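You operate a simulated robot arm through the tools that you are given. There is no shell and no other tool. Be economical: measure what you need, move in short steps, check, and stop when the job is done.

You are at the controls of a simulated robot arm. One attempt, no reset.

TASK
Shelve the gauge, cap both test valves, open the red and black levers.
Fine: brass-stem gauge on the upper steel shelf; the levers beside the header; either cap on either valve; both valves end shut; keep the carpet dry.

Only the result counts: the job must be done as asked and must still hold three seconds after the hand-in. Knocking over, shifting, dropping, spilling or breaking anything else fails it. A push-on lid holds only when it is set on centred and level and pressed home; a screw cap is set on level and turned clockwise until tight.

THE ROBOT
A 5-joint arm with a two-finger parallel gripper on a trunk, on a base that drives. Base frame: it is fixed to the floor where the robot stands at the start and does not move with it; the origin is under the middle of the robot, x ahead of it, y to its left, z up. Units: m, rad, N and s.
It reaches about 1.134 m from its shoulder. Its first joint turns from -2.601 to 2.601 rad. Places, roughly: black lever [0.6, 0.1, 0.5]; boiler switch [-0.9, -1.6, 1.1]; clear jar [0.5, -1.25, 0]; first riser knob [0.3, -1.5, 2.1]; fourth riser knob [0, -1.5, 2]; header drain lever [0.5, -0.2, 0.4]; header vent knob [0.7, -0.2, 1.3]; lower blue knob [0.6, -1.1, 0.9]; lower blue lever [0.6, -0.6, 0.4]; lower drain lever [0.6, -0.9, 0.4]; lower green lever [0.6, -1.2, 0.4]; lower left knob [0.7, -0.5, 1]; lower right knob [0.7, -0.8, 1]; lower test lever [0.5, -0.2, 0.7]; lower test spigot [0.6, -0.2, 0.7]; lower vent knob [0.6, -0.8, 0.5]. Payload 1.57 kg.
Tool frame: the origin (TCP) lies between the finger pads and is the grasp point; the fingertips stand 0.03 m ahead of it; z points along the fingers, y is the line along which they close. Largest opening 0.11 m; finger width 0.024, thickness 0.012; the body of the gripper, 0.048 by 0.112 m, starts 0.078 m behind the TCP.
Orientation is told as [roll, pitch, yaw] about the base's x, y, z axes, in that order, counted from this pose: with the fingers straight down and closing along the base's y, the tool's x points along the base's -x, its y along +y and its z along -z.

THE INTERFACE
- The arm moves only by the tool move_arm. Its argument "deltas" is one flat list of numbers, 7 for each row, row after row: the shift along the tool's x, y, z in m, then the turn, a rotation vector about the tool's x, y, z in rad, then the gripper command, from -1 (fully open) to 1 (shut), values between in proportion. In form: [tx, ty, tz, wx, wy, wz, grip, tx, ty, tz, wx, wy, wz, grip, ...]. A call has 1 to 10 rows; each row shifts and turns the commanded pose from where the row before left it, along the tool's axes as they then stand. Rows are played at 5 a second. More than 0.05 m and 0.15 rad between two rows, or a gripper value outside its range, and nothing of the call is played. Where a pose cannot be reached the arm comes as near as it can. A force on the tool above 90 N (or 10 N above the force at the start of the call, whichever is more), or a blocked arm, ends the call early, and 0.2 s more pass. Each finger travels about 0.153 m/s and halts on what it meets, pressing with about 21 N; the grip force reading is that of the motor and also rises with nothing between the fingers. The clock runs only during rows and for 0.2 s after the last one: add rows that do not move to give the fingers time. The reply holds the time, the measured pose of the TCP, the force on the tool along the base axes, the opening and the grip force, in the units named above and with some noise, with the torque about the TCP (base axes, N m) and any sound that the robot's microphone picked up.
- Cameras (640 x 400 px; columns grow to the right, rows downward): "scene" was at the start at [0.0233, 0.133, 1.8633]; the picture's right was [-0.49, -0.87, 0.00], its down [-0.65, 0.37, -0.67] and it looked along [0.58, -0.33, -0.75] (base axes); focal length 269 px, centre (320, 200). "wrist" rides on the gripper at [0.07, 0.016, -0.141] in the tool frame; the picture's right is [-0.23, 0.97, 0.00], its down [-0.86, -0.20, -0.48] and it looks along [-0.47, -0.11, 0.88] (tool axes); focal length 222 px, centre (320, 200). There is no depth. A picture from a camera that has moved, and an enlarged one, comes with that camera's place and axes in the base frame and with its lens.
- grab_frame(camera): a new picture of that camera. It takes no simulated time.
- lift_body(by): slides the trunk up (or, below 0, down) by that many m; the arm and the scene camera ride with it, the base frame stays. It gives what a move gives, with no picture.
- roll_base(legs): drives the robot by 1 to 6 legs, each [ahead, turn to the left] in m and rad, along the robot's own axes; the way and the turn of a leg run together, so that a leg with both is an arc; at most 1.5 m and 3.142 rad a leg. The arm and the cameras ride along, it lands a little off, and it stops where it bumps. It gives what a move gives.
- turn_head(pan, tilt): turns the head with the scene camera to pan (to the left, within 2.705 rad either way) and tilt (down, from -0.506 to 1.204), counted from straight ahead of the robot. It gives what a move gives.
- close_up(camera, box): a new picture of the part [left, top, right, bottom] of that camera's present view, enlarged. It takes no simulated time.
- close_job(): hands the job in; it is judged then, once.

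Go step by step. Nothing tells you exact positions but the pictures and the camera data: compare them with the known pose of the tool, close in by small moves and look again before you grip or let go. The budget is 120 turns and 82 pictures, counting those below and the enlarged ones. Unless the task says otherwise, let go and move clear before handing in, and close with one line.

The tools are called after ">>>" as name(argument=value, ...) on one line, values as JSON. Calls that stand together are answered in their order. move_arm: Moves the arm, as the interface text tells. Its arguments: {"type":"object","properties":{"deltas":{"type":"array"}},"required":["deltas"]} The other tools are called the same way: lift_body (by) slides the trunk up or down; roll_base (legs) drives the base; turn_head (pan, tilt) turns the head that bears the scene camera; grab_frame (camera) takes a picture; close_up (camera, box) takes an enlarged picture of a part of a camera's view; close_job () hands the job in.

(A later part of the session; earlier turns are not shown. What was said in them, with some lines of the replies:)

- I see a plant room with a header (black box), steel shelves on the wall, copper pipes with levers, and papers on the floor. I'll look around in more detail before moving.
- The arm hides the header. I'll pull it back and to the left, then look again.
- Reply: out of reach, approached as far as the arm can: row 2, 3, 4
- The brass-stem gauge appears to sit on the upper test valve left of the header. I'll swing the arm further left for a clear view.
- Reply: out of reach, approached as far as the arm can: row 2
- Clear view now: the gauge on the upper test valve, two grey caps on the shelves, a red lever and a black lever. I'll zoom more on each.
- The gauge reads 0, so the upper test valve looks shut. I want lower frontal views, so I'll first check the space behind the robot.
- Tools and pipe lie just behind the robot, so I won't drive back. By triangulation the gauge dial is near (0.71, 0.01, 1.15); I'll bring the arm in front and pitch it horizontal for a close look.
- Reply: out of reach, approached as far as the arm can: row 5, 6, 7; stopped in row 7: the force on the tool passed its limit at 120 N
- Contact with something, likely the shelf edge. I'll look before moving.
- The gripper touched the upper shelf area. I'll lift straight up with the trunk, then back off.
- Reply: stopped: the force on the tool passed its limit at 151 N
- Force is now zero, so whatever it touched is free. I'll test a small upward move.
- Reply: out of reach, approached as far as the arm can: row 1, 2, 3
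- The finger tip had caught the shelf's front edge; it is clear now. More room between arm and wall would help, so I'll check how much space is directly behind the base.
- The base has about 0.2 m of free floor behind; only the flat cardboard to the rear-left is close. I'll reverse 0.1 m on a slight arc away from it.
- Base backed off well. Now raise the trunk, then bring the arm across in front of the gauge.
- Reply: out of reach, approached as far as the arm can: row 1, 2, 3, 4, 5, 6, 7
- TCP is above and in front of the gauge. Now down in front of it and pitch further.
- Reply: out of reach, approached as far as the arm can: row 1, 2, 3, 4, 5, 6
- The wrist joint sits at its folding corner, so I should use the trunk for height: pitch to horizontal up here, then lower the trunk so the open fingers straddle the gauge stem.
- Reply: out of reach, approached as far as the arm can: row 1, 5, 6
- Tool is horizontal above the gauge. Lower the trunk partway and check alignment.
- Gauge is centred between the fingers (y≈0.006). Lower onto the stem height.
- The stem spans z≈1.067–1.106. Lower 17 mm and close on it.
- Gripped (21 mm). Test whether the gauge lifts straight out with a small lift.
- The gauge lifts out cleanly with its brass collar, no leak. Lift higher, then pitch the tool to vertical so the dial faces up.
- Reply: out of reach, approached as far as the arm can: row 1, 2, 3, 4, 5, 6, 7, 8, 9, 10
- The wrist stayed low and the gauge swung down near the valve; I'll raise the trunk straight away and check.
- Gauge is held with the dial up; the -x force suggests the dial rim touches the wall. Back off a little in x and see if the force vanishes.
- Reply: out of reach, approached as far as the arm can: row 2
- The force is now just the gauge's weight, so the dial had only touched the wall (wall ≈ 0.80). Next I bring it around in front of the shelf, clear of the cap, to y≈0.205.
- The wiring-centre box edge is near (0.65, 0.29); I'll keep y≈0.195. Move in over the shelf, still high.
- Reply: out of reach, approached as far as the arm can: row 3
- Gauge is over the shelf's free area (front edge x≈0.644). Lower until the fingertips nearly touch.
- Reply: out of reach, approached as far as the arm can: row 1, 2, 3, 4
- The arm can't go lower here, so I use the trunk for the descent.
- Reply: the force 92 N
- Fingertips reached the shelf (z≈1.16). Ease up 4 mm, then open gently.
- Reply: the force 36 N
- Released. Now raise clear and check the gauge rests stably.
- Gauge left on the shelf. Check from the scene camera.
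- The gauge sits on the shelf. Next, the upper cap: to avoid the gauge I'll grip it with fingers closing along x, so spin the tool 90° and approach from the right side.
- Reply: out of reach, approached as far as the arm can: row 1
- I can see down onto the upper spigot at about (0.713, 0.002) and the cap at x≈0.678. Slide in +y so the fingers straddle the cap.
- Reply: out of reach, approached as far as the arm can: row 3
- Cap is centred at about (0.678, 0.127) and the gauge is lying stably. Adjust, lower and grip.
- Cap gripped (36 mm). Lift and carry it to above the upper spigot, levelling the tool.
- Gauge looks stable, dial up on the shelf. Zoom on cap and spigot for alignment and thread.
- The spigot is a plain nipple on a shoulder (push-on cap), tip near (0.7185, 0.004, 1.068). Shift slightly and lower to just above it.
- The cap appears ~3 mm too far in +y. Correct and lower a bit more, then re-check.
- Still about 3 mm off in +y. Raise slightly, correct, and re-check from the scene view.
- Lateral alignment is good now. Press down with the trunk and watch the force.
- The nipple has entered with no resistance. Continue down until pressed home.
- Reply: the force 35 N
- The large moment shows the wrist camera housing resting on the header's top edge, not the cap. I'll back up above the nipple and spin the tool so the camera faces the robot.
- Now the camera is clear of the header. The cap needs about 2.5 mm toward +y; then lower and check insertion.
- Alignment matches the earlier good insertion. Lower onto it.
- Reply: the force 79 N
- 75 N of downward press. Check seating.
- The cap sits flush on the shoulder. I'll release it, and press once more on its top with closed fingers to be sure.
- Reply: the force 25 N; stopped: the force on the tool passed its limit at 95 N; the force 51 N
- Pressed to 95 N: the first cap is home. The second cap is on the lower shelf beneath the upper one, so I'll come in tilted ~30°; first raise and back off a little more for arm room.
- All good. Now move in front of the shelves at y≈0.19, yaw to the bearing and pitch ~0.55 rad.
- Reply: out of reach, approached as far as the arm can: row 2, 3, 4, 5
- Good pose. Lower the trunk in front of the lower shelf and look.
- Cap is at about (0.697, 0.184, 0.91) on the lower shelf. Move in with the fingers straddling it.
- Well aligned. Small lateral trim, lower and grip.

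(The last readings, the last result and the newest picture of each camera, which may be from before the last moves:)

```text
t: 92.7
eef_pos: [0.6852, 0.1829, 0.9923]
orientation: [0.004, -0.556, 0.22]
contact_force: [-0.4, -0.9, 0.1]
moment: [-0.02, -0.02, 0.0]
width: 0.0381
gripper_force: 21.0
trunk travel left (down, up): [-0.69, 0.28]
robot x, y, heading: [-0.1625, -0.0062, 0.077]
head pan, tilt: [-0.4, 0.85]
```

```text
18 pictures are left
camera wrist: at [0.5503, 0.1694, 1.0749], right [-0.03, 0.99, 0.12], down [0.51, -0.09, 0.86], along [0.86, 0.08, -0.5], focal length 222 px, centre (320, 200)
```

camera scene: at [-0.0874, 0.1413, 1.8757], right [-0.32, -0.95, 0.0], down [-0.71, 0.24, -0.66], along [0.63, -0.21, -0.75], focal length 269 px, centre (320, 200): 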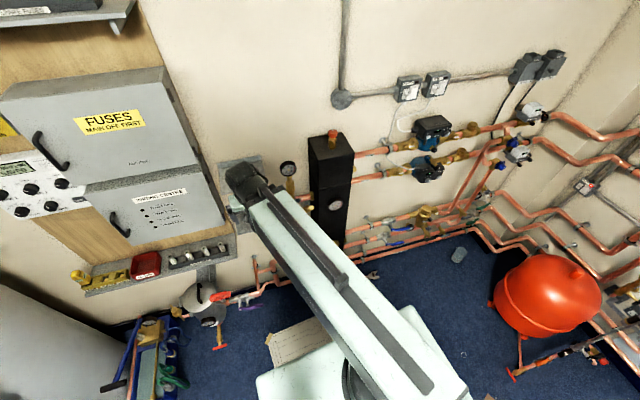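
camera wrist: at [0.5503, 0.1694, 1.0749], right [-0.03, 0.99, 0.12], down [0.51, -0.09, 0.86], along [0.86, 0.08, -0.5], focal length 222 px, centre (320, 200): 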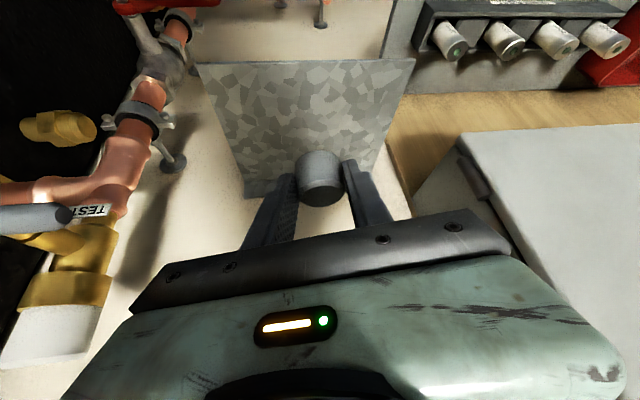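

Second cap is held upright. Keeping this pitch, I'll back out of the shelves and swing across to the lower test valve.

>>> move_arm(deltas=[0.028, 0.00735, -0.0174, 0, 0, 0, 1, 0.028, 0.00735, -0.0174, 0, 0, 0, 1, 0.028, 0.00735, -0.0174, 0, 0, 0, 1, 0.026, 0.007, -0.016, 0, 0, 0, 1])

>>> move_arm(deltas=[0.0079, -0.0415, -0.0049, 0.0279, 0, 0.0448, 1, 0.006, -0.0419, -0.0037, 0.0279, 0, 0.0448, 1, 0.0041, -0.0422, -0.0026, 0.0279, 0, 0.0448, 1, 0.0022, -0.0424, -0.0014, 0.0279, 0, 0.0448, 1, 0.0003, -0.0425, -0.0002, 0.0279, 0, 0.0448, 1, -0.0016, -0.0425, 0.001, 0.0279, 0, 0.0448, 1, -0.0035, -0.0423, 0.0022, 0.0279, 0, 0.0448, 1, -0.0054, -0.042, 0.0033, 0.0279, 0, 0.0448, 1, 0, 0, 0, 0, 0, 0, 1])

```text
t: 93.7
eef_pos: [0.5521, 0.1843, 0.9917]
orientation: [0.003, -0.558, 0.22]
contact_force: [-0.5, -1.0, -0.3]
moment: [-0.02, 0.02, -0.03]
width: 0.0378
gripper_force: 20.8
trunk travel left (down, up): [-0.69, 0.28]
robot x, y, heading: [-0.1649, -0.0025, 0.078]
head pan, tilt: [-0.4, 0.85]
```

```text
t: 95.7
eef_pos: [0.5534, -0.1596, 0.9916]
orientation: [0.002, -0.554, -0.203]
contact_force: [0.4, 0.2, -0.7]
moment: [-0.01, 0.02, -0.02]
width: 0.0379
gripper_force: 21.1
trunk travel left (down, up): [-0.69, 0.28]
robot x, y, heading: [-0.163, -0.0021, 0.075]
head pan, tilt: [-0.4, 0.85]
```

Now lower in front of the header (its dial gauge sits at x≈0.617) and look.

>>> lift_body(by=-0.165)

>>> move_arm(deltas=[-0.0095, 0.0067, 0.0059, 0, 0, 0, 1, 0, 0, 0, 0, 0, 0, 1])

>>> grab_frame(camera="wrist")

>>> close_up(camera="scene", box=[260, 120, 400, 260])

```text
t: 97.6
eef_pos: [0.5535, -0.1594, 0.8262]
orientation: [0.004, -0.554, -0.202]
contact_force: [-0.5, 0.2, -0.5]
moment: [0.01, 0.0, 0.0]
width: 0.0376
gripper_force: 21.2
trunk travel left (down, up): [-0.525, 0.445]
robot x, y, heading: [-0.1612, -0.0078, 0.083]
head pan, tilt: [-0.4, 0.85]
```

```text
t: 98.2
eef_pos: [0.5674, -0.1536, 0.8265]
orientation: [0.005, -0.556, -0.205]
contact_force: [0.1, 0.2, 0.0]
moment: [0.0, -0.01, -0.03]
width: 0.0378
gripper_force: 20.9
trunk travel left (down, up): [-0.525, 0.445]
robot x, y, heading: [-0.1644, -0.0076, 0.078]
head pan, tilt: [-0.4, 0.85]
```

```text
17 pictures are left
camera wrist: at [0.4378, -0.1121, 0.9099], right [0.38, 0.92, 0.12], down [0.42, -0.29, 0.86], along [0.82, -0.28, -0.5], focal length 222 px, centre (320, 200)
```

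wrist: 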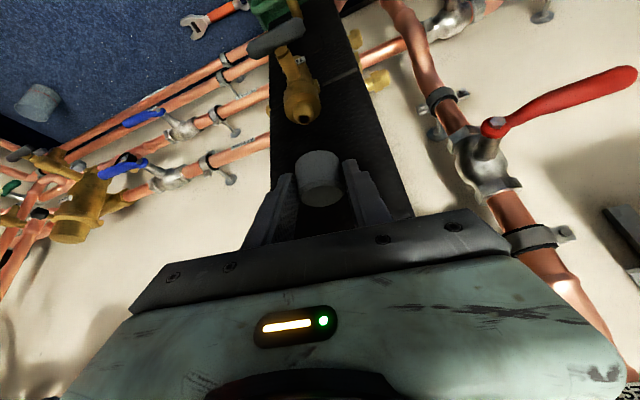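

```text
2.86 times, centred on (330, 190) of scene
camera zoom: at [-0.1469, 0.1366, 1.5043], right [-0.32, -0.95, 0.0], down [-0.71, 0.24, -0.66], along [0.63, -0.21, -0.75], focal length 769 px, centre (291, 229)
```

zoom: 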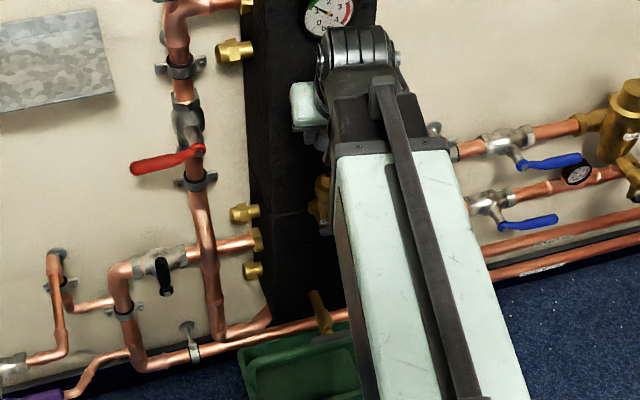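

I can see the lower spigot below the cap. Zoom in to locate it precisely.

>>> close_up(camera="wrist", box=[230, 30, 390, 210])

```text
2.22 times, centred on (310, 120) of wrist
camera zoom: at [0.4378, -0.1121, 0.9099], right [0.38, 0.92, 0.12], down [0.42, -0.29, 0.86], along [0.82, -0.28, -0.5], focal length 494 px, centre (342, 378)
```

zoom: 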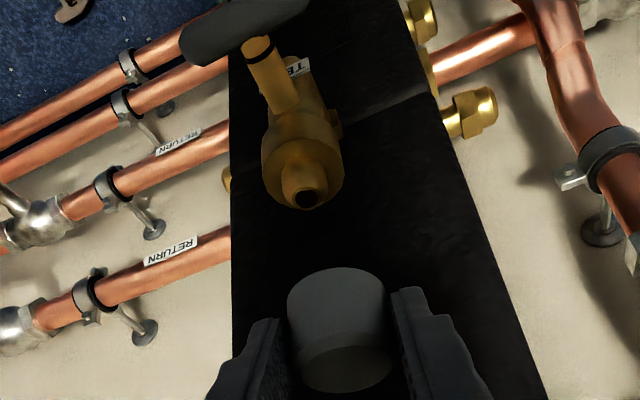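

The nipple lies a bit further forward/right. Shift and lower a little, then triangulate again.

>>> move_arm(deltas=[-0.0094, -0.009, 0.0058, 0, 0, 0, 1, 0, 0, 0, 0, 0, 0, 1])

>>> lift_body(by=-0.03)

>>> close_up(camera="wrist", box=[250, 70, 390, 230])

```text
t: 98.8
eef_pos: [0.5756, -0.166, 0.827]
orientation: [0.004, -0.555, -0.206]
contact_force: [1.3, -0.3, 0.8]
moment: [-0.03, 0.02, -0.03]
width: 0.0379
gripper_force: 21.1
trunk travel left (down, up): [-0.525, 0.445]
robot x, y, heading: [-0.1639, -0.0054, 0.076]
head pan, tilt: [-0.4, 0.85]
```

```text
t: 99.5
eef_pos: [0.5748, -0.1658, 0.7975]
orientation: [0.003, -0.554, -0.201]
contact_force: [0.0, -0.2, -0.2]
moment: [0.03, -0.01, 0.0]
width: 0.0374
gripper_force: 20.9
trunk travel left (down, up): [-0.495, 0.475]
robot x, y, heading: [-0.1601, -0.0045, 0.08]
head pan, tilt: [-0.4, 0.85]
```

```text
2.50 times, centred on (320, 150) of wrist
camera zoom: at [0.4471, -0.1234, 0.8799], right [0.38, 0.92, 0.12], down [0.42, -0.29, 0.86], along [0.82, -0.28, -0.5], focal length 555 px, centre (320, 325)
```

zoom: 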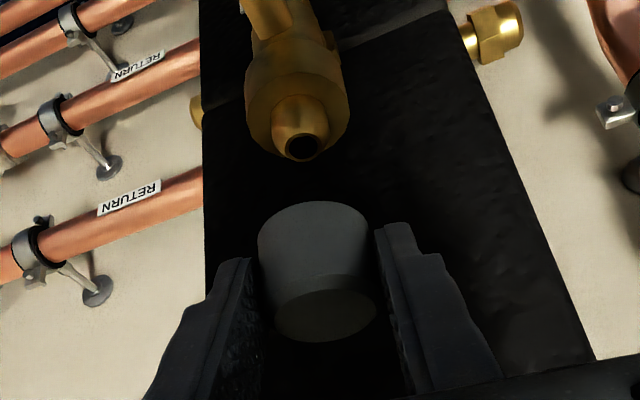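

Tip is near (0.60, -0.172, 0.70). Shift forward 15 mm, lower 35 mm and re-check.

>>> move_arm(deltas=[-0.0132, -0.0009, 0.0082, 0, 0, 0, 1, 0, 0, 0, 0, 0, 0, 1])

>>> lift_body(by=-0.035)

>>> close_up(camera="wrist", box=[270, 100, 370, 220])

```text
t: 100.1
eef_pos: [0.5907, -0.1693, 0.7975]
orientation: [0.005, -0.553, -0.203]
contact_force: [0.2, 0.4, -0.4]
moment: [-0.02, -0.03, 0.0]
width: 0.0377
gripper_force: 20.8
trunk travel left (down, up): [-0.495, 0.475]
robot x, y, heading: [-0.1628, -0.0041, 0.076]
head pan, tilt: [-0.4, 0.85]
```

```text
t: 100.9
eef_pos: [0.5913, -0.1691, 0.762]
orientation: [0.003, -0.553, -0.204]
contact_force: [0.2, 0.8, 0.4]
moment: [0.01, 0.0, 0.01]
width: 0.0374
gripper_force: 21.2
trunk travel left (down, up): [-0.46, 0.51]
robot x, y, heading: [-0.1633, -0.0055, 0.076]
head pan, tilt: [-0.4, 0.85]
```

```text
3.33 times, centred on (320, 160) of wrist
camera zoom: at [0.4623, -0.1269, 0.8449], right [0.38, 0.92, 0.12], down [0.43, -0.29, 0.86], along [0.82, -0.28, -0.5], focal length 740 px, centre (320, 333)
```

zoom: 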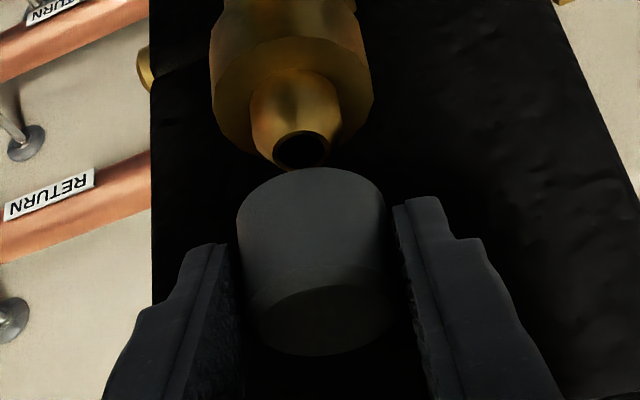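

Refined tip estimate: (0.590, -0.169, 0.715). Shift the cap back 10 mm and re-check.

>>> move_arm(deltas=[0.0087, 0.0002, -0.0054, 0, 0, 0, 1, 0, 0, 0, 0, 0, 0, 1])

>>> close_up(camera="wrist", box=[280, 110, 360, 210])

>>> close_up(camera="scene", box=[300, 90, 380, 170])

```text
t: 101.5
eef_pos: [0.5813, -0.1685, 0.7632]
orientation: [0.005, -0.554, -0.206]
contact_force: [0.4, -0.5, -0.3]
moment: [0.01, 0.02, 0.0]
width: 0.0376
gripper_force: 20.9
trunk travel left (down, up): [-0.46, 0.51]
robot x, y, heading: [-0.1638, -0.0053, 0.076]
head pan, tilt: [-0.4, 0.85]
```

```text
4.00 times, centred on (320, 160) of wrist
camera zoom: at [0.4526, -0.1246, 0.845], right [0.38, 0.92, 0.12], down [0.43, -0.29, 0.86], along [0.82, -0.28, -0.5], focal length 888 px, centre (320, 360)
```

zoom: 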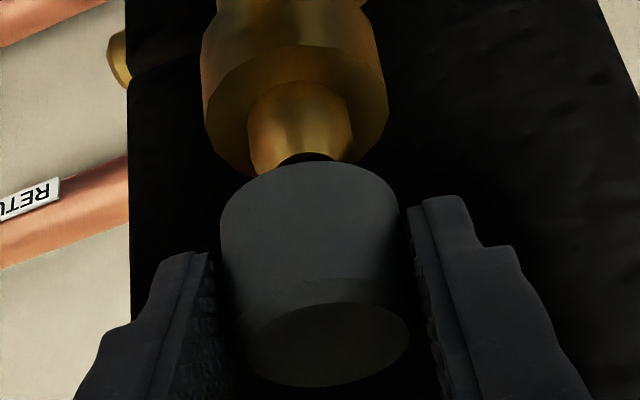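

```text
5.00 times, centred on (340, 130) of scene
camera zoom: at [-0.147, 0.1366, 1.4393], right [-0.32, -0.95, 0.0], down [-0.71, 0.24, -0.66], along [0.63, -0.21, -0.75], focal length 1346 px, centre (220, 550)
```

zoom: 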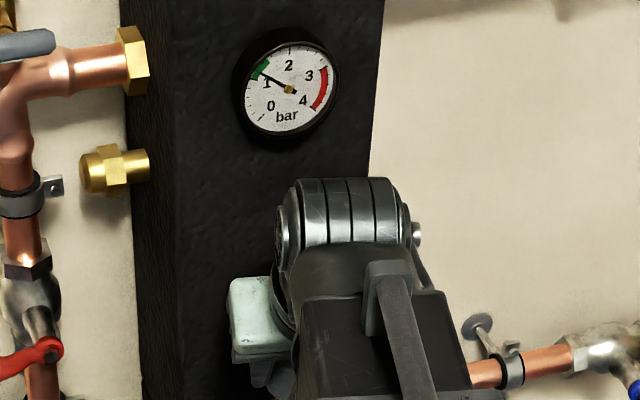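

Lateral and fore-aft alignment now agree with the projected axis. Lower gently.

>>> lift_body(by=-0.015)

>>> close_up(camera="wrist", box=[280, 110, 360, 210])

```text
t: 102.1
eef_pos: [0.5806, -0.1669, 0.7476]
orientation: [0.004, -0.555, -0.203]
contact_force: [-2.5, 2.5, 0.8]
moment: [0.04, 0.09, 0.01]
width: 0.0365
gripper_force: 20.6
trunk travel left (down, up): [-0.445, 0.525]
robot x, y, heading: [-0.1658, -0.0043, 0.077]
head pan, tilt: [-0.4, 0.85]
```

```text
4.00 times, centred on (320, 160) of wrist
camera zoom: at [0.4525, -0.1243, 0.83], right [0.38, 0.92, 0.12], down [0.43, -0.29, 0.86], along [0.82, -0.28, -0.5], focal length 888 px, centre (320, 360)
```

zoom: 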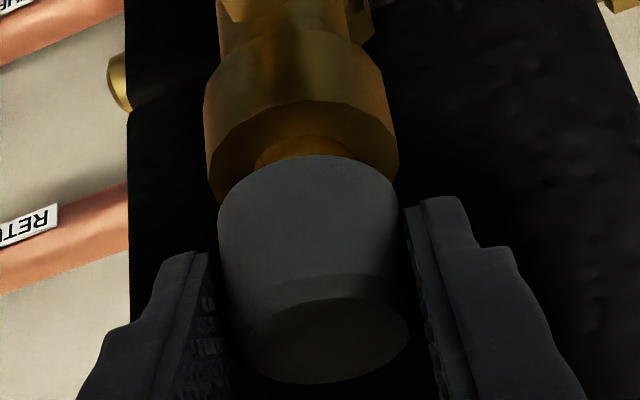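

The nipple is entering with a slight side force; nudge in the direction it pushes and continue.

>>> move_arm(deltas=[0.0015, 0.0012, -0.0009, 0, 0, 0, 1, 0, 0, 0, 0, 0, 0, 1])

>>> lift_body(by=-0.01)

```text
t: 102.7
eef_pos: [0.5807, -0.1652, 0.7462]
orientation: [0.003, -0.553, -0.203]
contact_force: [-0.1, -0.3, 0.5]
moment: [-0.01, -0.01, 0.02]
width: 0.0368
gripper_force: 20.4
trunk travel left (down, up): [-0.445, 0.525]
robot x, y, heading: [-0.1658, -0.0043, 0.078]
head pan, tilt: [-0.4, 0.85]
```

```text
t: 103.3
eef_pos: [0.5796, -0.1667, 0.7375]
orientation: [0.004, -0.553, -0.203]
contact_force: [1.2, -0.5, 2.6]
moment: [0.0, -0.16, 0.04]
width: 0.0362
gripper_force: 21.2
trunk travel left (down, up): [-0.435, 0.535]
robot x, y, heading: [-0.1627, -0.0057, 0.078]
head pan, tilt: [-0.4, 0.85]
```

>>> lift_body(by=-0.007)

>>> lift_body(by=-0.005)

>>> close_up(camera="wrist", box=[280, 110, 360, 210])

```text
t: 103.9
eef_pos: [0.5787, -0.1649, 0.7377]
orientation: [0.004, -0.571, -0.203]
contact_force: [9.0, -2.2, 76.7]
moment: [-0.51, -0.55, 0.0]
width: 0.0365
gripper_force: 21.1
trunk travel left (down, up): [-0.428, 0.542]
robot x, y, heading: [-0.1636, -0.007, 0.077]
head pan, tilt: [-0.4, 0.85]
```

```text
t: 104.2
eef_pos: [0.5794, -0.1654, 0.7376]
orientation: [0.002, -0.579, -0.202]
contact_force: [-20.8, 6.2, 62.5]
moment: [-0.13, 0.43, -0.08]
width: 0.0363
gripper_force: 21.0
trunk travel left (down, up): [-0.427, 0.543]
robot x, y, heading: [-0.1642, -0.0062, 0.076]
head pan, tilt: [-0.4, 0.85]
stopped: the force on the tool passed its limit at 98 N (the readings are from after the stop); the commanded pose is now the measured one
```

```text
4.00 times, centred on (320, 160) of wrist
camera zoom: at [0.4489, -0.1224, 0.8161], right [0.38, 0.92, 0.13], down [0.4, -0.29, 0.87], along [0.83, -0.28, -0.48], focal length 888 px, centre (320, 360)
```

zoom: 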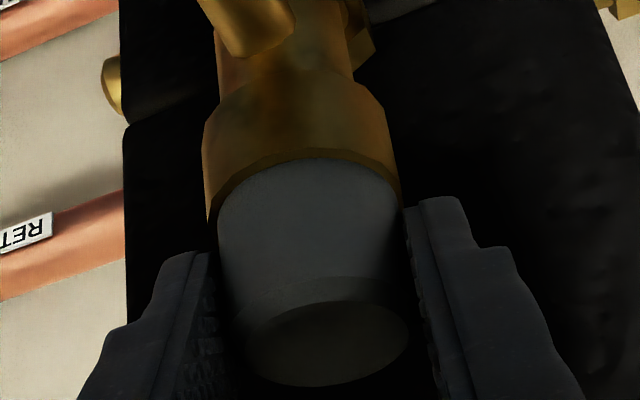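

The second cap sits flush on the shoulder, pressed to 98 N. Release, rise, close the fingers and press its top once more.

>>> lift_body(by=0.005)

>>> move_arm(deltas=[0, 0, 0, 0, 0, 0, 0.1, 0, 0, 0, 0, 0, 0, 0, 0, 0, 0, 0, 0, 0, 0])

>>> lift_body(by=0.06)

>>> move_arm(deltas=[-0.0025, 0, 0.0016, 0, 0, 0, 0.5, 0, 0, 0, 0, 0, 0, 1, 0, 0, 0, 0, 0, 0, 1])

>>> grab_frame(camera="wrist")

```text
t: 104.8
eef_pos: [0.5802, -0.1657, 0.736]
orientation: [0.002, -0.567, -0.203]
contact_force: [-19.4, 4.2, 10.8]
moment: [-0.23, 0.48, -0.12]
width: 0.0357
gripper_force: 21.5
trunk travel left (down, up): [-0.432, 0.538]
robot x, y, heading: [-0.1594, -0.0053, 0.076]
head pan, tilt: [-0.4, 0.85]
```

```text
t: 105.6
eef_pos: [0.5824, -0.1665, 0.7362]
orientation: [0.003, -0.57, -0.202]
contact_force: [-0.5, 0.4, 0.5]
moment: [0.03, 0.03, 0.03]
width: 0.055
gripper_force: 0.0
trunk travel left (down, up): [-0.432, 0.538]
robot x, y, heading: [-0.1632, -0.008, 0.074]
head pan, tilt: [-0.4, 0.85]
```

```text
t: 106.6
eef_pos: [0.5837, -0.1655, 0.795]
orientation: [0.004, -0.569, -0.203]
contact_force: [0.0, -0.4, 0.2]
moment: [0.0, 0.04, 0.02]
width: 0.0548
gripper_force: 0.0
trunk travel left (down, up): [-0.492, 0.478]
robot x, y, heading: [-0.1604, -0.0042, 0.081]
head pan, tilt: [-0.4, 0.85]
```

```text
t: 107.4
eef_pos: [0.5861, -0.1669, 0.7963]
orientation: [0.003, -0.568, -0.202]
contact_force: [-1.0, 0.0, 0.1]
moment: [-0.03, 0.02, 0.03]
width: 0.0
gripper_force: 21.0
trunk travel left (down, up): [-0.492, 0.478]
robot x, y, heading: [-0.1617, -0.0054, 0.072]
head pan, tilt: [-0.4, 0.85]
```

```text
8 pictures are left
camera wrist: at [0.4564, -0.124, 0.8772], right [0.38, 0.92, 0.12], down [0.41, -0.29, 0.86], along [0.83, -0.28, -0.49], focal length 222 px, centre (320, 200)
```

wrist: 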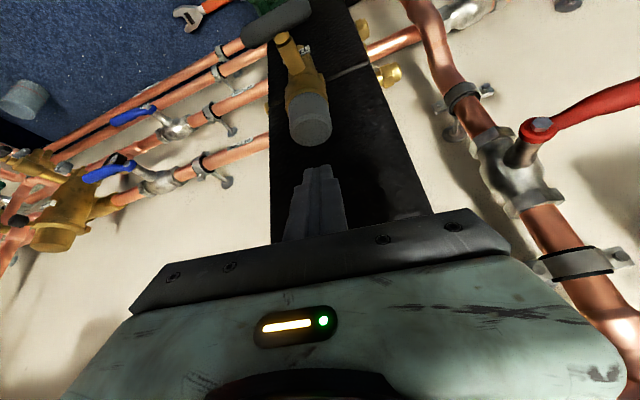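

>>> lift_body(by=-0.025)

>>> lift_body(by=-0.008)

```text
t: 108.1
eef_pos: [0.5859, -0.1675, 0.7714]
orientation: [0.002, -0.569, -0.202]
contact_force: [-0.1, 0.1, 0.5]
moment: [0.0, -0.01, -0.01]
width: 0.0
gripper_force: 20.8
trunk travel left (down, up): [-0.467, 0.503]
robot x, y, heading: [-0.1651, -0.0068, 0.074]
head pan, tilt: [-0.4, 0.85]
```

```text
t: 108.6
eef_pos: [0.5858, -0.1679, 0.7663]
orientation: [0.003, -0.575, -0.204]
contact_force: [5.5, -1.5, 29.8]
moment: [-0.1, -0.38, 0.0]
width: 0.0001
gripper_force: 21.0
trunk travel left (down, up): [-0.459, 0.511]
robot x, y, heading: [-0.1615, -0.0044, 0.079]
head pan, tilt: [-0.4, 0.85]
```

Cap two is firm. Now the levers: red pivot ≈(0.654, 0.007, 0.762) with its handle pointing left (across a vertical pipe, shut); I'll rise, move over, and use closed fingers as a peg to swing it down in line with the pipe.

>>> lift_body(by=0.11)

>>> move_arm(deltas=[0.0288, -0.0071, -0.0185, 0, 0, 0, 1, 0.0072, 0.0411, -0.0046, -0.0274, 0, -0.0427, 1, 0.0054, 0.0415, -0.0035, -0.0274, 0, -0.0427, 1, 0.0036, 0.0418, -0.0023, -0.0274, 0, -0.0427, 1, 0.0018, 0.0419, -0.0012, -0.0274, 0, -0.0427, 1, 0, 0.042, 0, -0.0274, 0, -0.0427, 1, -0.0018, 0.042, 0.0011, -0.0274, 0, -0.0427, 1])

>>> move_arm(deltas=[0, 0, 0, 0, -0.133, 0, 1, 0, 0, 0, 0, -0.133, 0, 1, 0, 0, 0, 0, -0.133, 0, 1, 0, 0, 0, 0, -0.133, 0, 1, 0, 0, 0, 0, 0, 0, 1])

```text
t: 110.1
eef_pos: [0.5847, -0.1672, 0.8719]
orientation: [0.004, -0.57, -0.203]
contact_force: [-0.4, 0.4, 0.6]
moment: [0.02, -0.01, 0.02]
width: 0.0
gripper_force: 20.8
trunk travel left (down, up): [-0.569, 0.401]
robot x, y, heading: [-0.1615, -0.0102, 0.078]
head pan, tilt: [-0.4, 0.85]
```

```text
t: 111.7
eef_pos: [0.5522, 0.0855, 0.8741]
orientation: [0.003, -0.567, 0.102]
contact_force: [0.6, -1.1, 0.3]
moment: [0.0, -0.01, -0.02]
width: 0.0001
gripper_force: 20.8
trunk travel left (down, up): [-0.569, 0.401]
robot x, y, heading: [-0.1614, -0.0055, 0.079]
head pan, tilt: [-0.4, 0.85]
```

```text
t: 112.9
eef_pos: [0.6161, 0.0945, 0.9668]
orientation: [0.006, -1.102, 0.1]
contact_force: [-0.5, -0.1, 0.2]
moment: [0.01, -0.01, 0.0]
width: 0.0001
gripper_force: 21.2
out of reach, approached as far as the arm can: row 1, 2, 3, 4
trunk travel left (down, up): [-0.569, 0.401]
robot x, y, heading: [-0.1644, -0.0099, 0.076]
head pan, tilt: [-0.4, 0.85]
```

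>>> move_arm(deltas=[0.001, -0.0219, -0.002, 0, 0, 0, 1, 0, 0, 0, 0, 0, 0, 1])

>>> lift_body(by=-0.15)

>>> grab_frame(camera="wrist")

```text
t: 113.5
eef_pos: [0.6185, 0.0724, 0.9662]
orientation: [0.004, -1.101, 0.1]
contact_force: [-1.2, -1.3, 0.6]
moment: [0.02, -0.02, 0.01]
width: 0.0
gripper_force: 20.6
out of reach, approached as far as the arm can: row 1
trunk travel left (down, up): [-0.569, 0.401]
robot x, y, heading: [-0.1626, -0.0093, 0.079]
head pan, tilt: [-0.4, 0.85]
```

```text
t: 115.2
eef_pos: [0.6195, 0.0723, 0.8161]
orientation: [0.006, -1.101, 0.099]
contact_force: [0.5, -0.2, 0.3]
moment: [-0.01, -0.05, -0.02]
width: 0.0001
gripper_force: 20.5
trunk travel left (down, up): [-0.419, 0.551]
robot x, y, heading: [-0.1637, -0.006, 0.077]
head pan, tilt: [-0.4, 0.85]
```

```text
7 pictures are left
camera wrist: at [0.4603, 0.0724, 0.8173], right [0.0, 0.98, 0.2], down [-0.02, -0.2, 0.98], along [1.0, -0.01, 0.02], focal length 222 px, centre (320, 200)
```

wrist: 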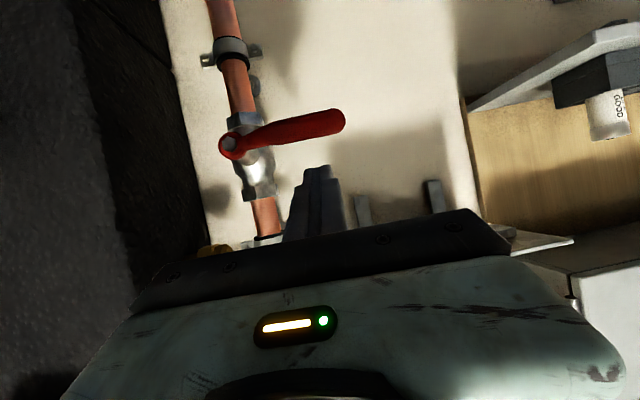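

The red lever is clearly seen, horizontal, pivot near (0.654, 0.004, 0.760). Move forward over its handle, then push down with the trunk.

>>> move_arm(deltas=[-0.0065, -0.0014, 0.0129, 0, 0, 0, 1, 0, 0, 0, 0, 0, 0, 1])

>>> lift_body(by=-0.045)

>>> lift_body(by=-0.03)

```text
t: 115.8
eef_pos: [0.6329, 0.0729, 0.8163]
orientation: [0.005, -1.105, 0.097]
contact_force: [0.1, 0.4, -0.1]
moment: [-0.02, 0.0, -0.01]
width: 0.0
gripper_force: 21.5
trunk travel left (down, up): [-0.419, 0.551]
robot x, y, heading: [-0.166, -0.0044, 0.081]
head pan, tilt: [-0.4, 0.85]
```

```text
t: 116.7
eef_pos: [0.6325, 0.0728, 0.7714]
orientation: [0.004, -1.101, 0.099]
contact_force: [0.1, -0.4, -0.3]
moment: [-0.02, 0.0, 0.0]
width: 0.0001
gripper_force: 21.0
trunk travel left (down, up): [-0.374, 0.596]
robot x, y, heading: [-0.1627, -0.0011, 0.078]
head pan, tilt: [-0.4, 0.85]
```

```text
t: 117.4
eef_pos: [0.6335, 0.0729, 0.742]
orientation: [0.005, -1.1, 0.097]
contact_force: [0.6, -0.1, -0.3]
moment: [-0.01, 0.02, 0.0]
width: 0.0
gripper_force: 20.6
trunk travel left (down, up): [-0.344, 0.626]
robot x, y, heading: [-0.163, -0.0043, 0.077]
head pan, tilt: [-0.4, 0.85]
```

No force felt; check whether the lever is moving or missed.

>>> grab_frame(camera="wrist")

```text
6 pictures are left
camera wrist: at [0.4746, 0.0727, 0.7423], right [0.0, 0.98, 0.2], down [-0.02, -0.2, 0.98], along [1.0, -0.01, 0.02], focal length 222 px, centre (320, 200)
```

wrist: 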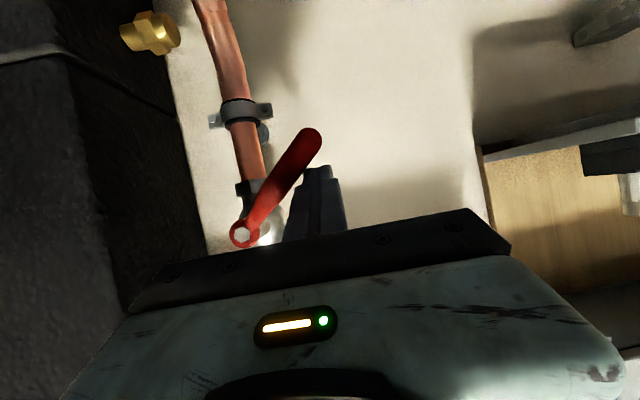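

The lever swings freely. Continue the arc downward and right until it meets its stop.

>>> lift_body(by=-0.02)

>>> move_arm(deltas=[0.0005, -0.01, -0.0009, 0, 0, 0, 1, 0.0005, -0.01, -0.0009, 0, 0, 0, 1])

>>> lift_body(by=-0.02)

>>> move_arm(deltas=[0.0005, -0.008, -0.0009, 0, 0, 0, 1, 0.0005, -0.008, -0.0009, 0, 0, 0, 1, 0.0003, -0.005, -0.0005, 0, 0, 0, 1, 0, 0, 0, 0, 0, 0, 1])

```text
t: 118.1
eef_pos: [0.6346, 0.0713, 0.7214]
orientation: [0.006, -1.101, 0.099]
contact_force: [-0.6, 0.7, 0.2]
moment: [-0.03, 0.01, 0.01]
width: 0.0001
gripper_force: 20.9
trunk travel left (down, up): [-0.324, 0.646]
robot x, y, heading: [-0.1645, -0.0073, 0.08]
head pan, tilt: [-0.4, 0.85]
```

```text
t: 118.7
eef_pos: [0.6334, 0.052, 0.7216]
orientation: [0.004, -1.101, 0.099]
contact_force: [0.3, 2.5, -0.9]
moment: [0.02, 0.01, 0.0]
width: 0.0001
gripper_force: 21.2
trunk travel left (down, up): [-0.324, 0.646]
robot x, y, heading: [-0.1626, -0.003, 0.075]
head pan, tilt: [-0.4, 0.85]
```

```text
t: 119.4
eef_pos: [0.6325, 0.0523, 0.7017]
orientation: [0.005, -1.101, 0.1]
contact_force: [-0.3, 0.7, -0.7]
moment: [0.0, 0.02, -0.01]
width: 0.0
gripper_force: 21.2
trunk travel left (down, up): [-0.304, 0.666]
robot x, y, heading: [-0.1634, -0.0067, 0.078]
head pan, tilt: [-0.4, 0.85]
```

```text
t: 120.4
eef_pos: [0.6333, 0.0333, 0.7015]
orientation: [0.004, -1.1, 0.099]
contact_force: [0.4, 0.0, -0.4]
moment: [0.01, -0.01, 0.0]
width: 0.0001
gripper_force: 20.8
trunk travel left (down, up): [-0.304, 0.666]
robot x, y, heading: [-0.161, -0.0071, 0.077]
head pan, tilt: [-0.4, 0.85]
```

>>> move_arm(deltas=[0.0002, -0.004, -0.0004, 0, 0, 0, 1, 0.0002, -0.004, -0.0004, 0, 0, 0, 1, 0.0002, -0.003, -0.0003, 0, 0, 0, 1, 0, 0, 0, 0, 0, 0, 1])

>>> grab_frame(camera="wrist")

```text
t: 121.4
eef_pos: [0.6331, 0.0245, 0.701]
orientation: [0.006, -1.101, 0.104]
contact_force: [4.2, 49.6, 1.7]
moment: [0.11, -0.04, 0.57]
width: 0.0
gripper_force: 21.5
trunk travel left (down, up): [-0.304, 0.666]
robot x, y, heading: [-0.1618, -0.0048, 0.078]
head pan, tilt: [-0.4, 0.85]
```

```text
5 pictures are left
camera wrist: at [0.4735, 0.0241, 0.7022], right [0.0, 0.98, 0.2], down [-0.02, -0.2, 0.98], along [1.0, 0.0, 0.02], focal length 222 px, centre (320, 200)
```

wrist: 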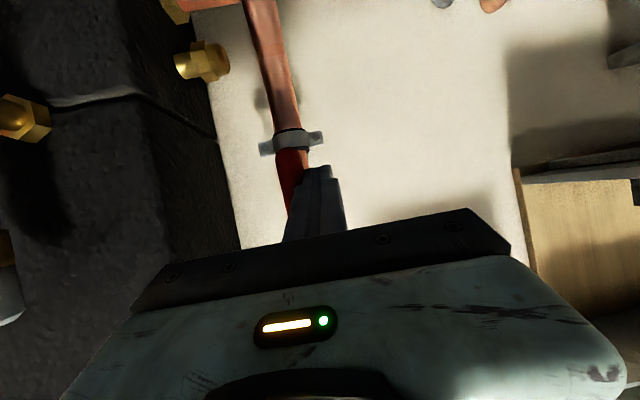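

Red lever is against its stop, in line with the pipe (open). Back away and go down to the black lever for a look.

>>> move_arm(deltas=[-0.0009, 0.02, 0.0018, 0, 0, 0, 1, 0.009, 0.0425, -0.0177, -0.0223, 0, -0.0114, 1, 0.009, 0.0425, -0.0177, -0.0223, 0, -0.0114, 1, 0, 0, 0, 0, 0, 0, 1])

>>> lift_body(by=-0.19)

>>> grab_frame(camera="wrist")

```text
t: 122.4
eef_pos: [0.6116, 0.125, 0.7011]
orientation: [0.006, -1.099, 0.148]
contact_force: [0.2, 0.4, 0.1]
moment: [0.0, -0.01, 0.0]
width: 0.0
gripper_force: 21.5
out of reach, approached as far as the arm can: row 2, 3
trunk travel left (down, up): [-0.304, 0.666]
robot x, y, heading: [-0.1597, -0.0004, 0.077]
head pan, tilt: [-0.4, 0.85]
```

```text
t: 124.5
eef_pos: [0.6116, 0.1234, 0.5117]
orientation: [0.004, -1.1, 0.149]
contact_force: [-0.5, 0.0, 0.4]
moment: [-0.03, 0.0, 0.02]
width: 0.0
gripper_force: 20.6
trunk travel left (down, up): [-0.114, 0.856]
robot x, y, heading: [-0.1618, -0.0057, 0.074]
head pan, tilt: [-0.4, 0.85]
```

```text
4 pictures are left
camera wrist: at [0.4532, 0.1163, 0.5123], right [-0.05, 0.98, 0.2], down [-0.01, -0.21, 0.98], along [1.0, 0.04, 0.02], focal length 222 px, centre (320, 200)
```

wrist: 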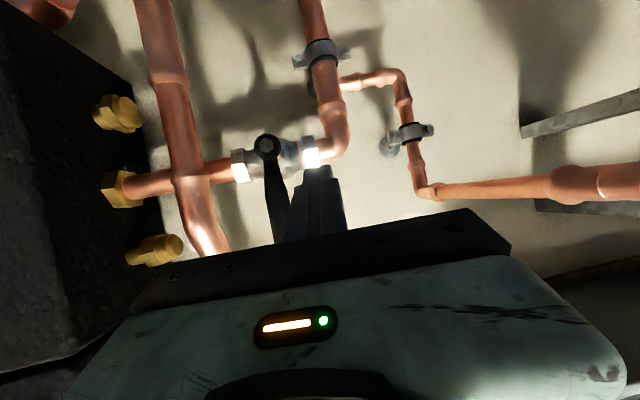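

In this (inverted) view the black lever points up from its pivot (≈0.655, 0.088, 0.461), across a horizontal pipe: shut. Like the red one it should open counter-clockwise, i.e. tip to the left (+y). I'll go over to its right side.

>>> lift_body(by=0.1)

>>> move_arm(deltas=[-0.0025, -0.0352, 0.005, 0, 0, 0, 1, -0.0025, -0.0352, 0.005, 0, 0, 0, 1, 0, 0, 0, 0, 0, 0, 1])

>>> lift_body(by=-0.085)

```text
t: 125.8
eef_pos: [0.6114, 0.1244, 0.6107]
orientation: [0.005, -1.099, 0.149]
contact_force: [0.5, 0.5, -0.6]
moment: [0.0, 0.04, 0.02]
width: 0.0
gripper_force: 21.2
trunk travel left (down, up): [-0.214, 0.756]
robot x, y, heading: [-0.1638, -0.0079, 0.076]
head pan, tilt: [-0.4, 0.85]
```

```text
t: 126.6
eef_pos: [0.6343, 0.0545, 0.6105]
orientation: [0.005, -1.099, 0.148]
contact_force: [-0.4, 0.8, -0.9]
moment: [-0.03, 0.0, 0.01]
width: 0.0
gripper_force: 20.7
trunk travel left (down, up): [-0.214, 0.756]
robot x, y, heading: [-0.1622, -0.0075, 0.077]
head pan, tilt: [-0.4, 0.85]
```

```text
t: 127.8
eef_pos: [0.6341, 0.0552, 0.526]
orientation: [0.006, -1.1, 0.15]
contact_force: [-0.2, -0.4, -0.1]
moment: [-0.01, 0.0, 0.05]
width: 0.0001
gripper_force: 21.3
trunk travel left (down, up): [-0.129, 0.841]
robot x, y, heading: [-0.1634, -0.0078, 0.076]
head pan, tilt: [-0.4, 0.85]
```

>>> move_arm(deltas=[-0.0007, 0.0099, 0.0013, 0, 0, 0, 1, -0.0007, 0.0099, 0.0013, 0, 0, 0, 1, -0.0007, 0.0099, 0.0013, 0, 0, 0, 1, -0.0007, 0.0099, 0.0013, 0, 0, 0, 1, -0.0007, 0.0099, 0.0013, 0, 0, 0, 1, 0, 0, 0, 0, 0, 0, 1])

>>> grab_frame(camera="wrist")

```text
t: 129.2
eef_pos: [0.6333, 0.1053, 0.5256]
orientation: [0.006, -1.102, 0.15]
contact_force: [0.9, -0.9, -0.7]
moment: [-0.02, 0.0, -0.03]
width: 0.0001
gripper_force: 21.4
trunk travel left (down, up): [-0.129, 0.841]
robot x, y, heading: [-0.164, -0.0019, 0.073]
head pan, tilt: [-0.4, 0.85]
```

```text
3 pictures are left
camera wrist: at [0.475, 0.0983, 0.5274], right [-0.05, 0.98, 0.2], down [-0.01, -0.21, 0.98], along [1.0, 0.04, 0.02], focal length 222 px, centre (320, 200)
```

wrist: 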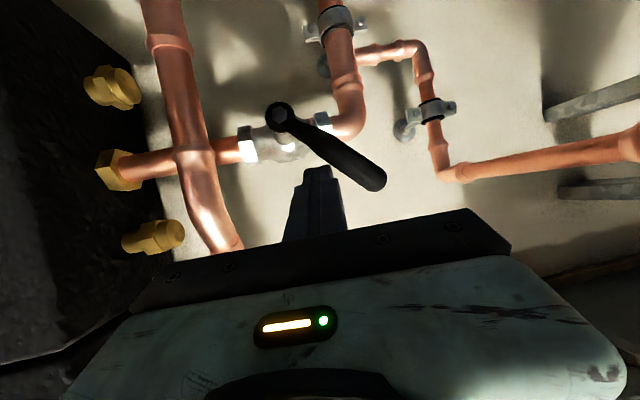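

The black lever turns freely. Continue: left a bit more, then down to its stop.

>>> move_arm(deltas=[-0.0007, 0.0099, 0.0013, 0, 0, 0, 1, -0.0007, 0.0099, 0.0013, 0, 0, 0, 1, -0.0007, 0.0099, 0.0013, 0, 0, 0, 1, 0, 0, 0, 0, 0, 0, 1])

>>> lift_body(by=-0.025)

>>> lift_body(by=-0.012)

```text
t: 130.2
eef_pos: [0.6338, 0.1356, 0.5263]
orientation: [0.004, -1.103, 0.149]
contact_force: [0.9, 0.0, -0.2]
moment: [-0.01, -0.04, 0.01]
width: 0.0001
gripper_force: 21.3
trunk travel left (down, up): [-0.129, 0.841]
robot x, y, heading: [-0.163, -0.0072, 0.078]
head pan, tilt: [-0.4, 0.85]
```

```text
t: 130.9
eef_pos: [0.6324, 0.1354, 0.5008]
orientation: [0.004, -1.102, 0.148]
contact_force: [-0.9, -0.3, 0.0]
moment: [0.0, 0.0, -0.01]
width: 0.0003
gripper_force: 20.9
trunk travel left (down, up): [-0.104, 0.866]
robot x, y, heading: [-0.1607, -0.002, 0.075]
head pan, tilt: [-0.4, 0.85]
```

```text
t: 131.5
eef_pos: [0.6334, 0.1356, 0.4909]
orientation: [0.004, -1.106, 0.148]
contact_force: [6.3, 2.5, 18.5]
moment: [0.14, -0.48, 0.06]
width: 0.0
gripper_force: 20.7
trunk travel left (down, up): [-0.092, 0.878]
robot x, y, heading: [-0.1625, -0.0047, 0.078]
head pan, tilt: [-0.4, 0.85]
```

>>> lift_body(by=-0.004)

>>> lift_body(by=0.05)

>>> grab_frame(camera="wrist")

```text
t: 132.0
eef_pos: [0.6335, 0.1363, 0.4909]
orientation: [0.005, -1.115, 0.148]
contact_force: [4.8, 2.1, 44.0]
moment: [0.24, -0.96, -0.08]
width: 0.0
gripper_force: 20.9
trunk travel left (down, up): [-0.088, 0.882]
robot x, y, heading: [-0.1618, -0.0069, 0.077]
head pan, tilt: [-0.4, 0.85]
```

```text
t: 132.9
eef_pos: [0.6328, 0.1355, 0.5353]
orientation: [0.007, -1.101, 0.148]
contact_force: [0.7, 0.4, 0.3]
moment: [0.02, -0.01, 0.04]
width: 0.0002
gripper_force: 20.6
trunk travel left (down, up): [-0.138, 0.832]
robot x, y, heading: [-0.1664, -0.0062, 0.075]
head pan, tilt: [-0.4, 0.85]
```

```text
2 pictures are left
camera wrist: at [0.4743, 0.1282, 0.5363], right [-0.05, 0.98, 0.2], down [-0.01, -0.21, 0.98], along [1.0, 0.04, 0.02], focal length 222 px, centre (320, 200)
```

wrist: 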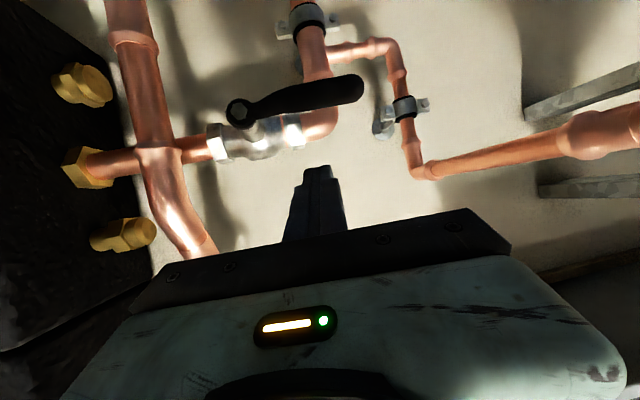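

Black lever now lies along its pipe, against the stop (open). Move clear and take a last overall look.

>>> lift_body(by=0.1)

>>> move_arm(deltas=[0.0134, 0.0045, -0.0264, 0, 0, 0, 1, 0, 0.03, 0, 0, 0, 0, 1, 0, 0.03, 0, 0, 0, 0, 1])

>>> close_up(camera="scene", box=[200, 60, 400, 260])

```text
t: 134.3
eef_pos: [0.6315, 0.1353, 0.6356]
orientation: [0.005, -1.102, 0.15]
contact_force: [0.5, -0.2, -0.5]
moment: [-0.01, 0.0, 0.01]
width: 0.0
gripper_force: 20.5
trunk travel left (down, up): [-0.238, 0.732]
robot x, y, heading: [-0.1628, -0.0021, 0.079]
head pan, tilt: [-0.4, 0.85]
```

```text
t: 135.1
eef_pos: [0.6002, 0.1955, 0.6345]
orientation: [0.005, -1.103, 0.148]
contact_force: [0.0, -0.2, -0.1]
moment: [0.01, 0.02, 0.02]
width: 0.0
gripper_force: 21.3
out of reach, approached as far as the arm can: row 1
trunk travel left (down, up): [-0.238, 0.732]
robot x, y, heading: [-0.1616, -0.0058, 0.08]
head pan, tilt: [-0.4, 0.85]
```

```text
2.00 times, centred on (300, 160) of scene
camera zoom: at [-0.1469, 0.1365, 1.2178], right [-0.32, -0.95, 0.0], down [-0.71, 0.24, -0.66], along [0.63, -0.21, -0.75], focal length 539 px, centre (360, 280)
```

zoom: 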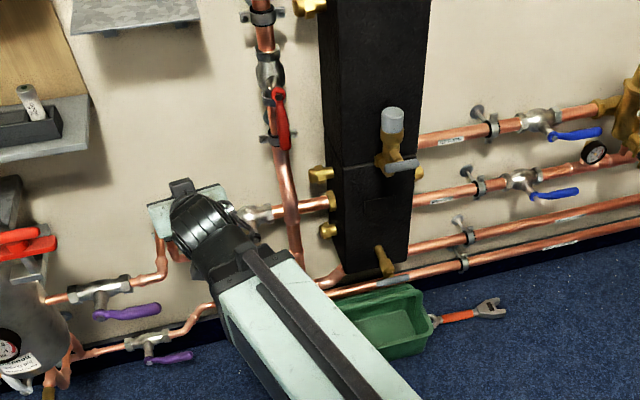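

The red lever is in line with its pipe, the black lever was already seen in line, both valves are capped with their levers still across, and the carpet is dry. Handing in.

>>> close_job()

```text
The job is handed in.
```

The job is handed in: the gauge is lying on the upper shelf, both test valves are shut and capped, the red and black levers are open, and the carpet looked dry.
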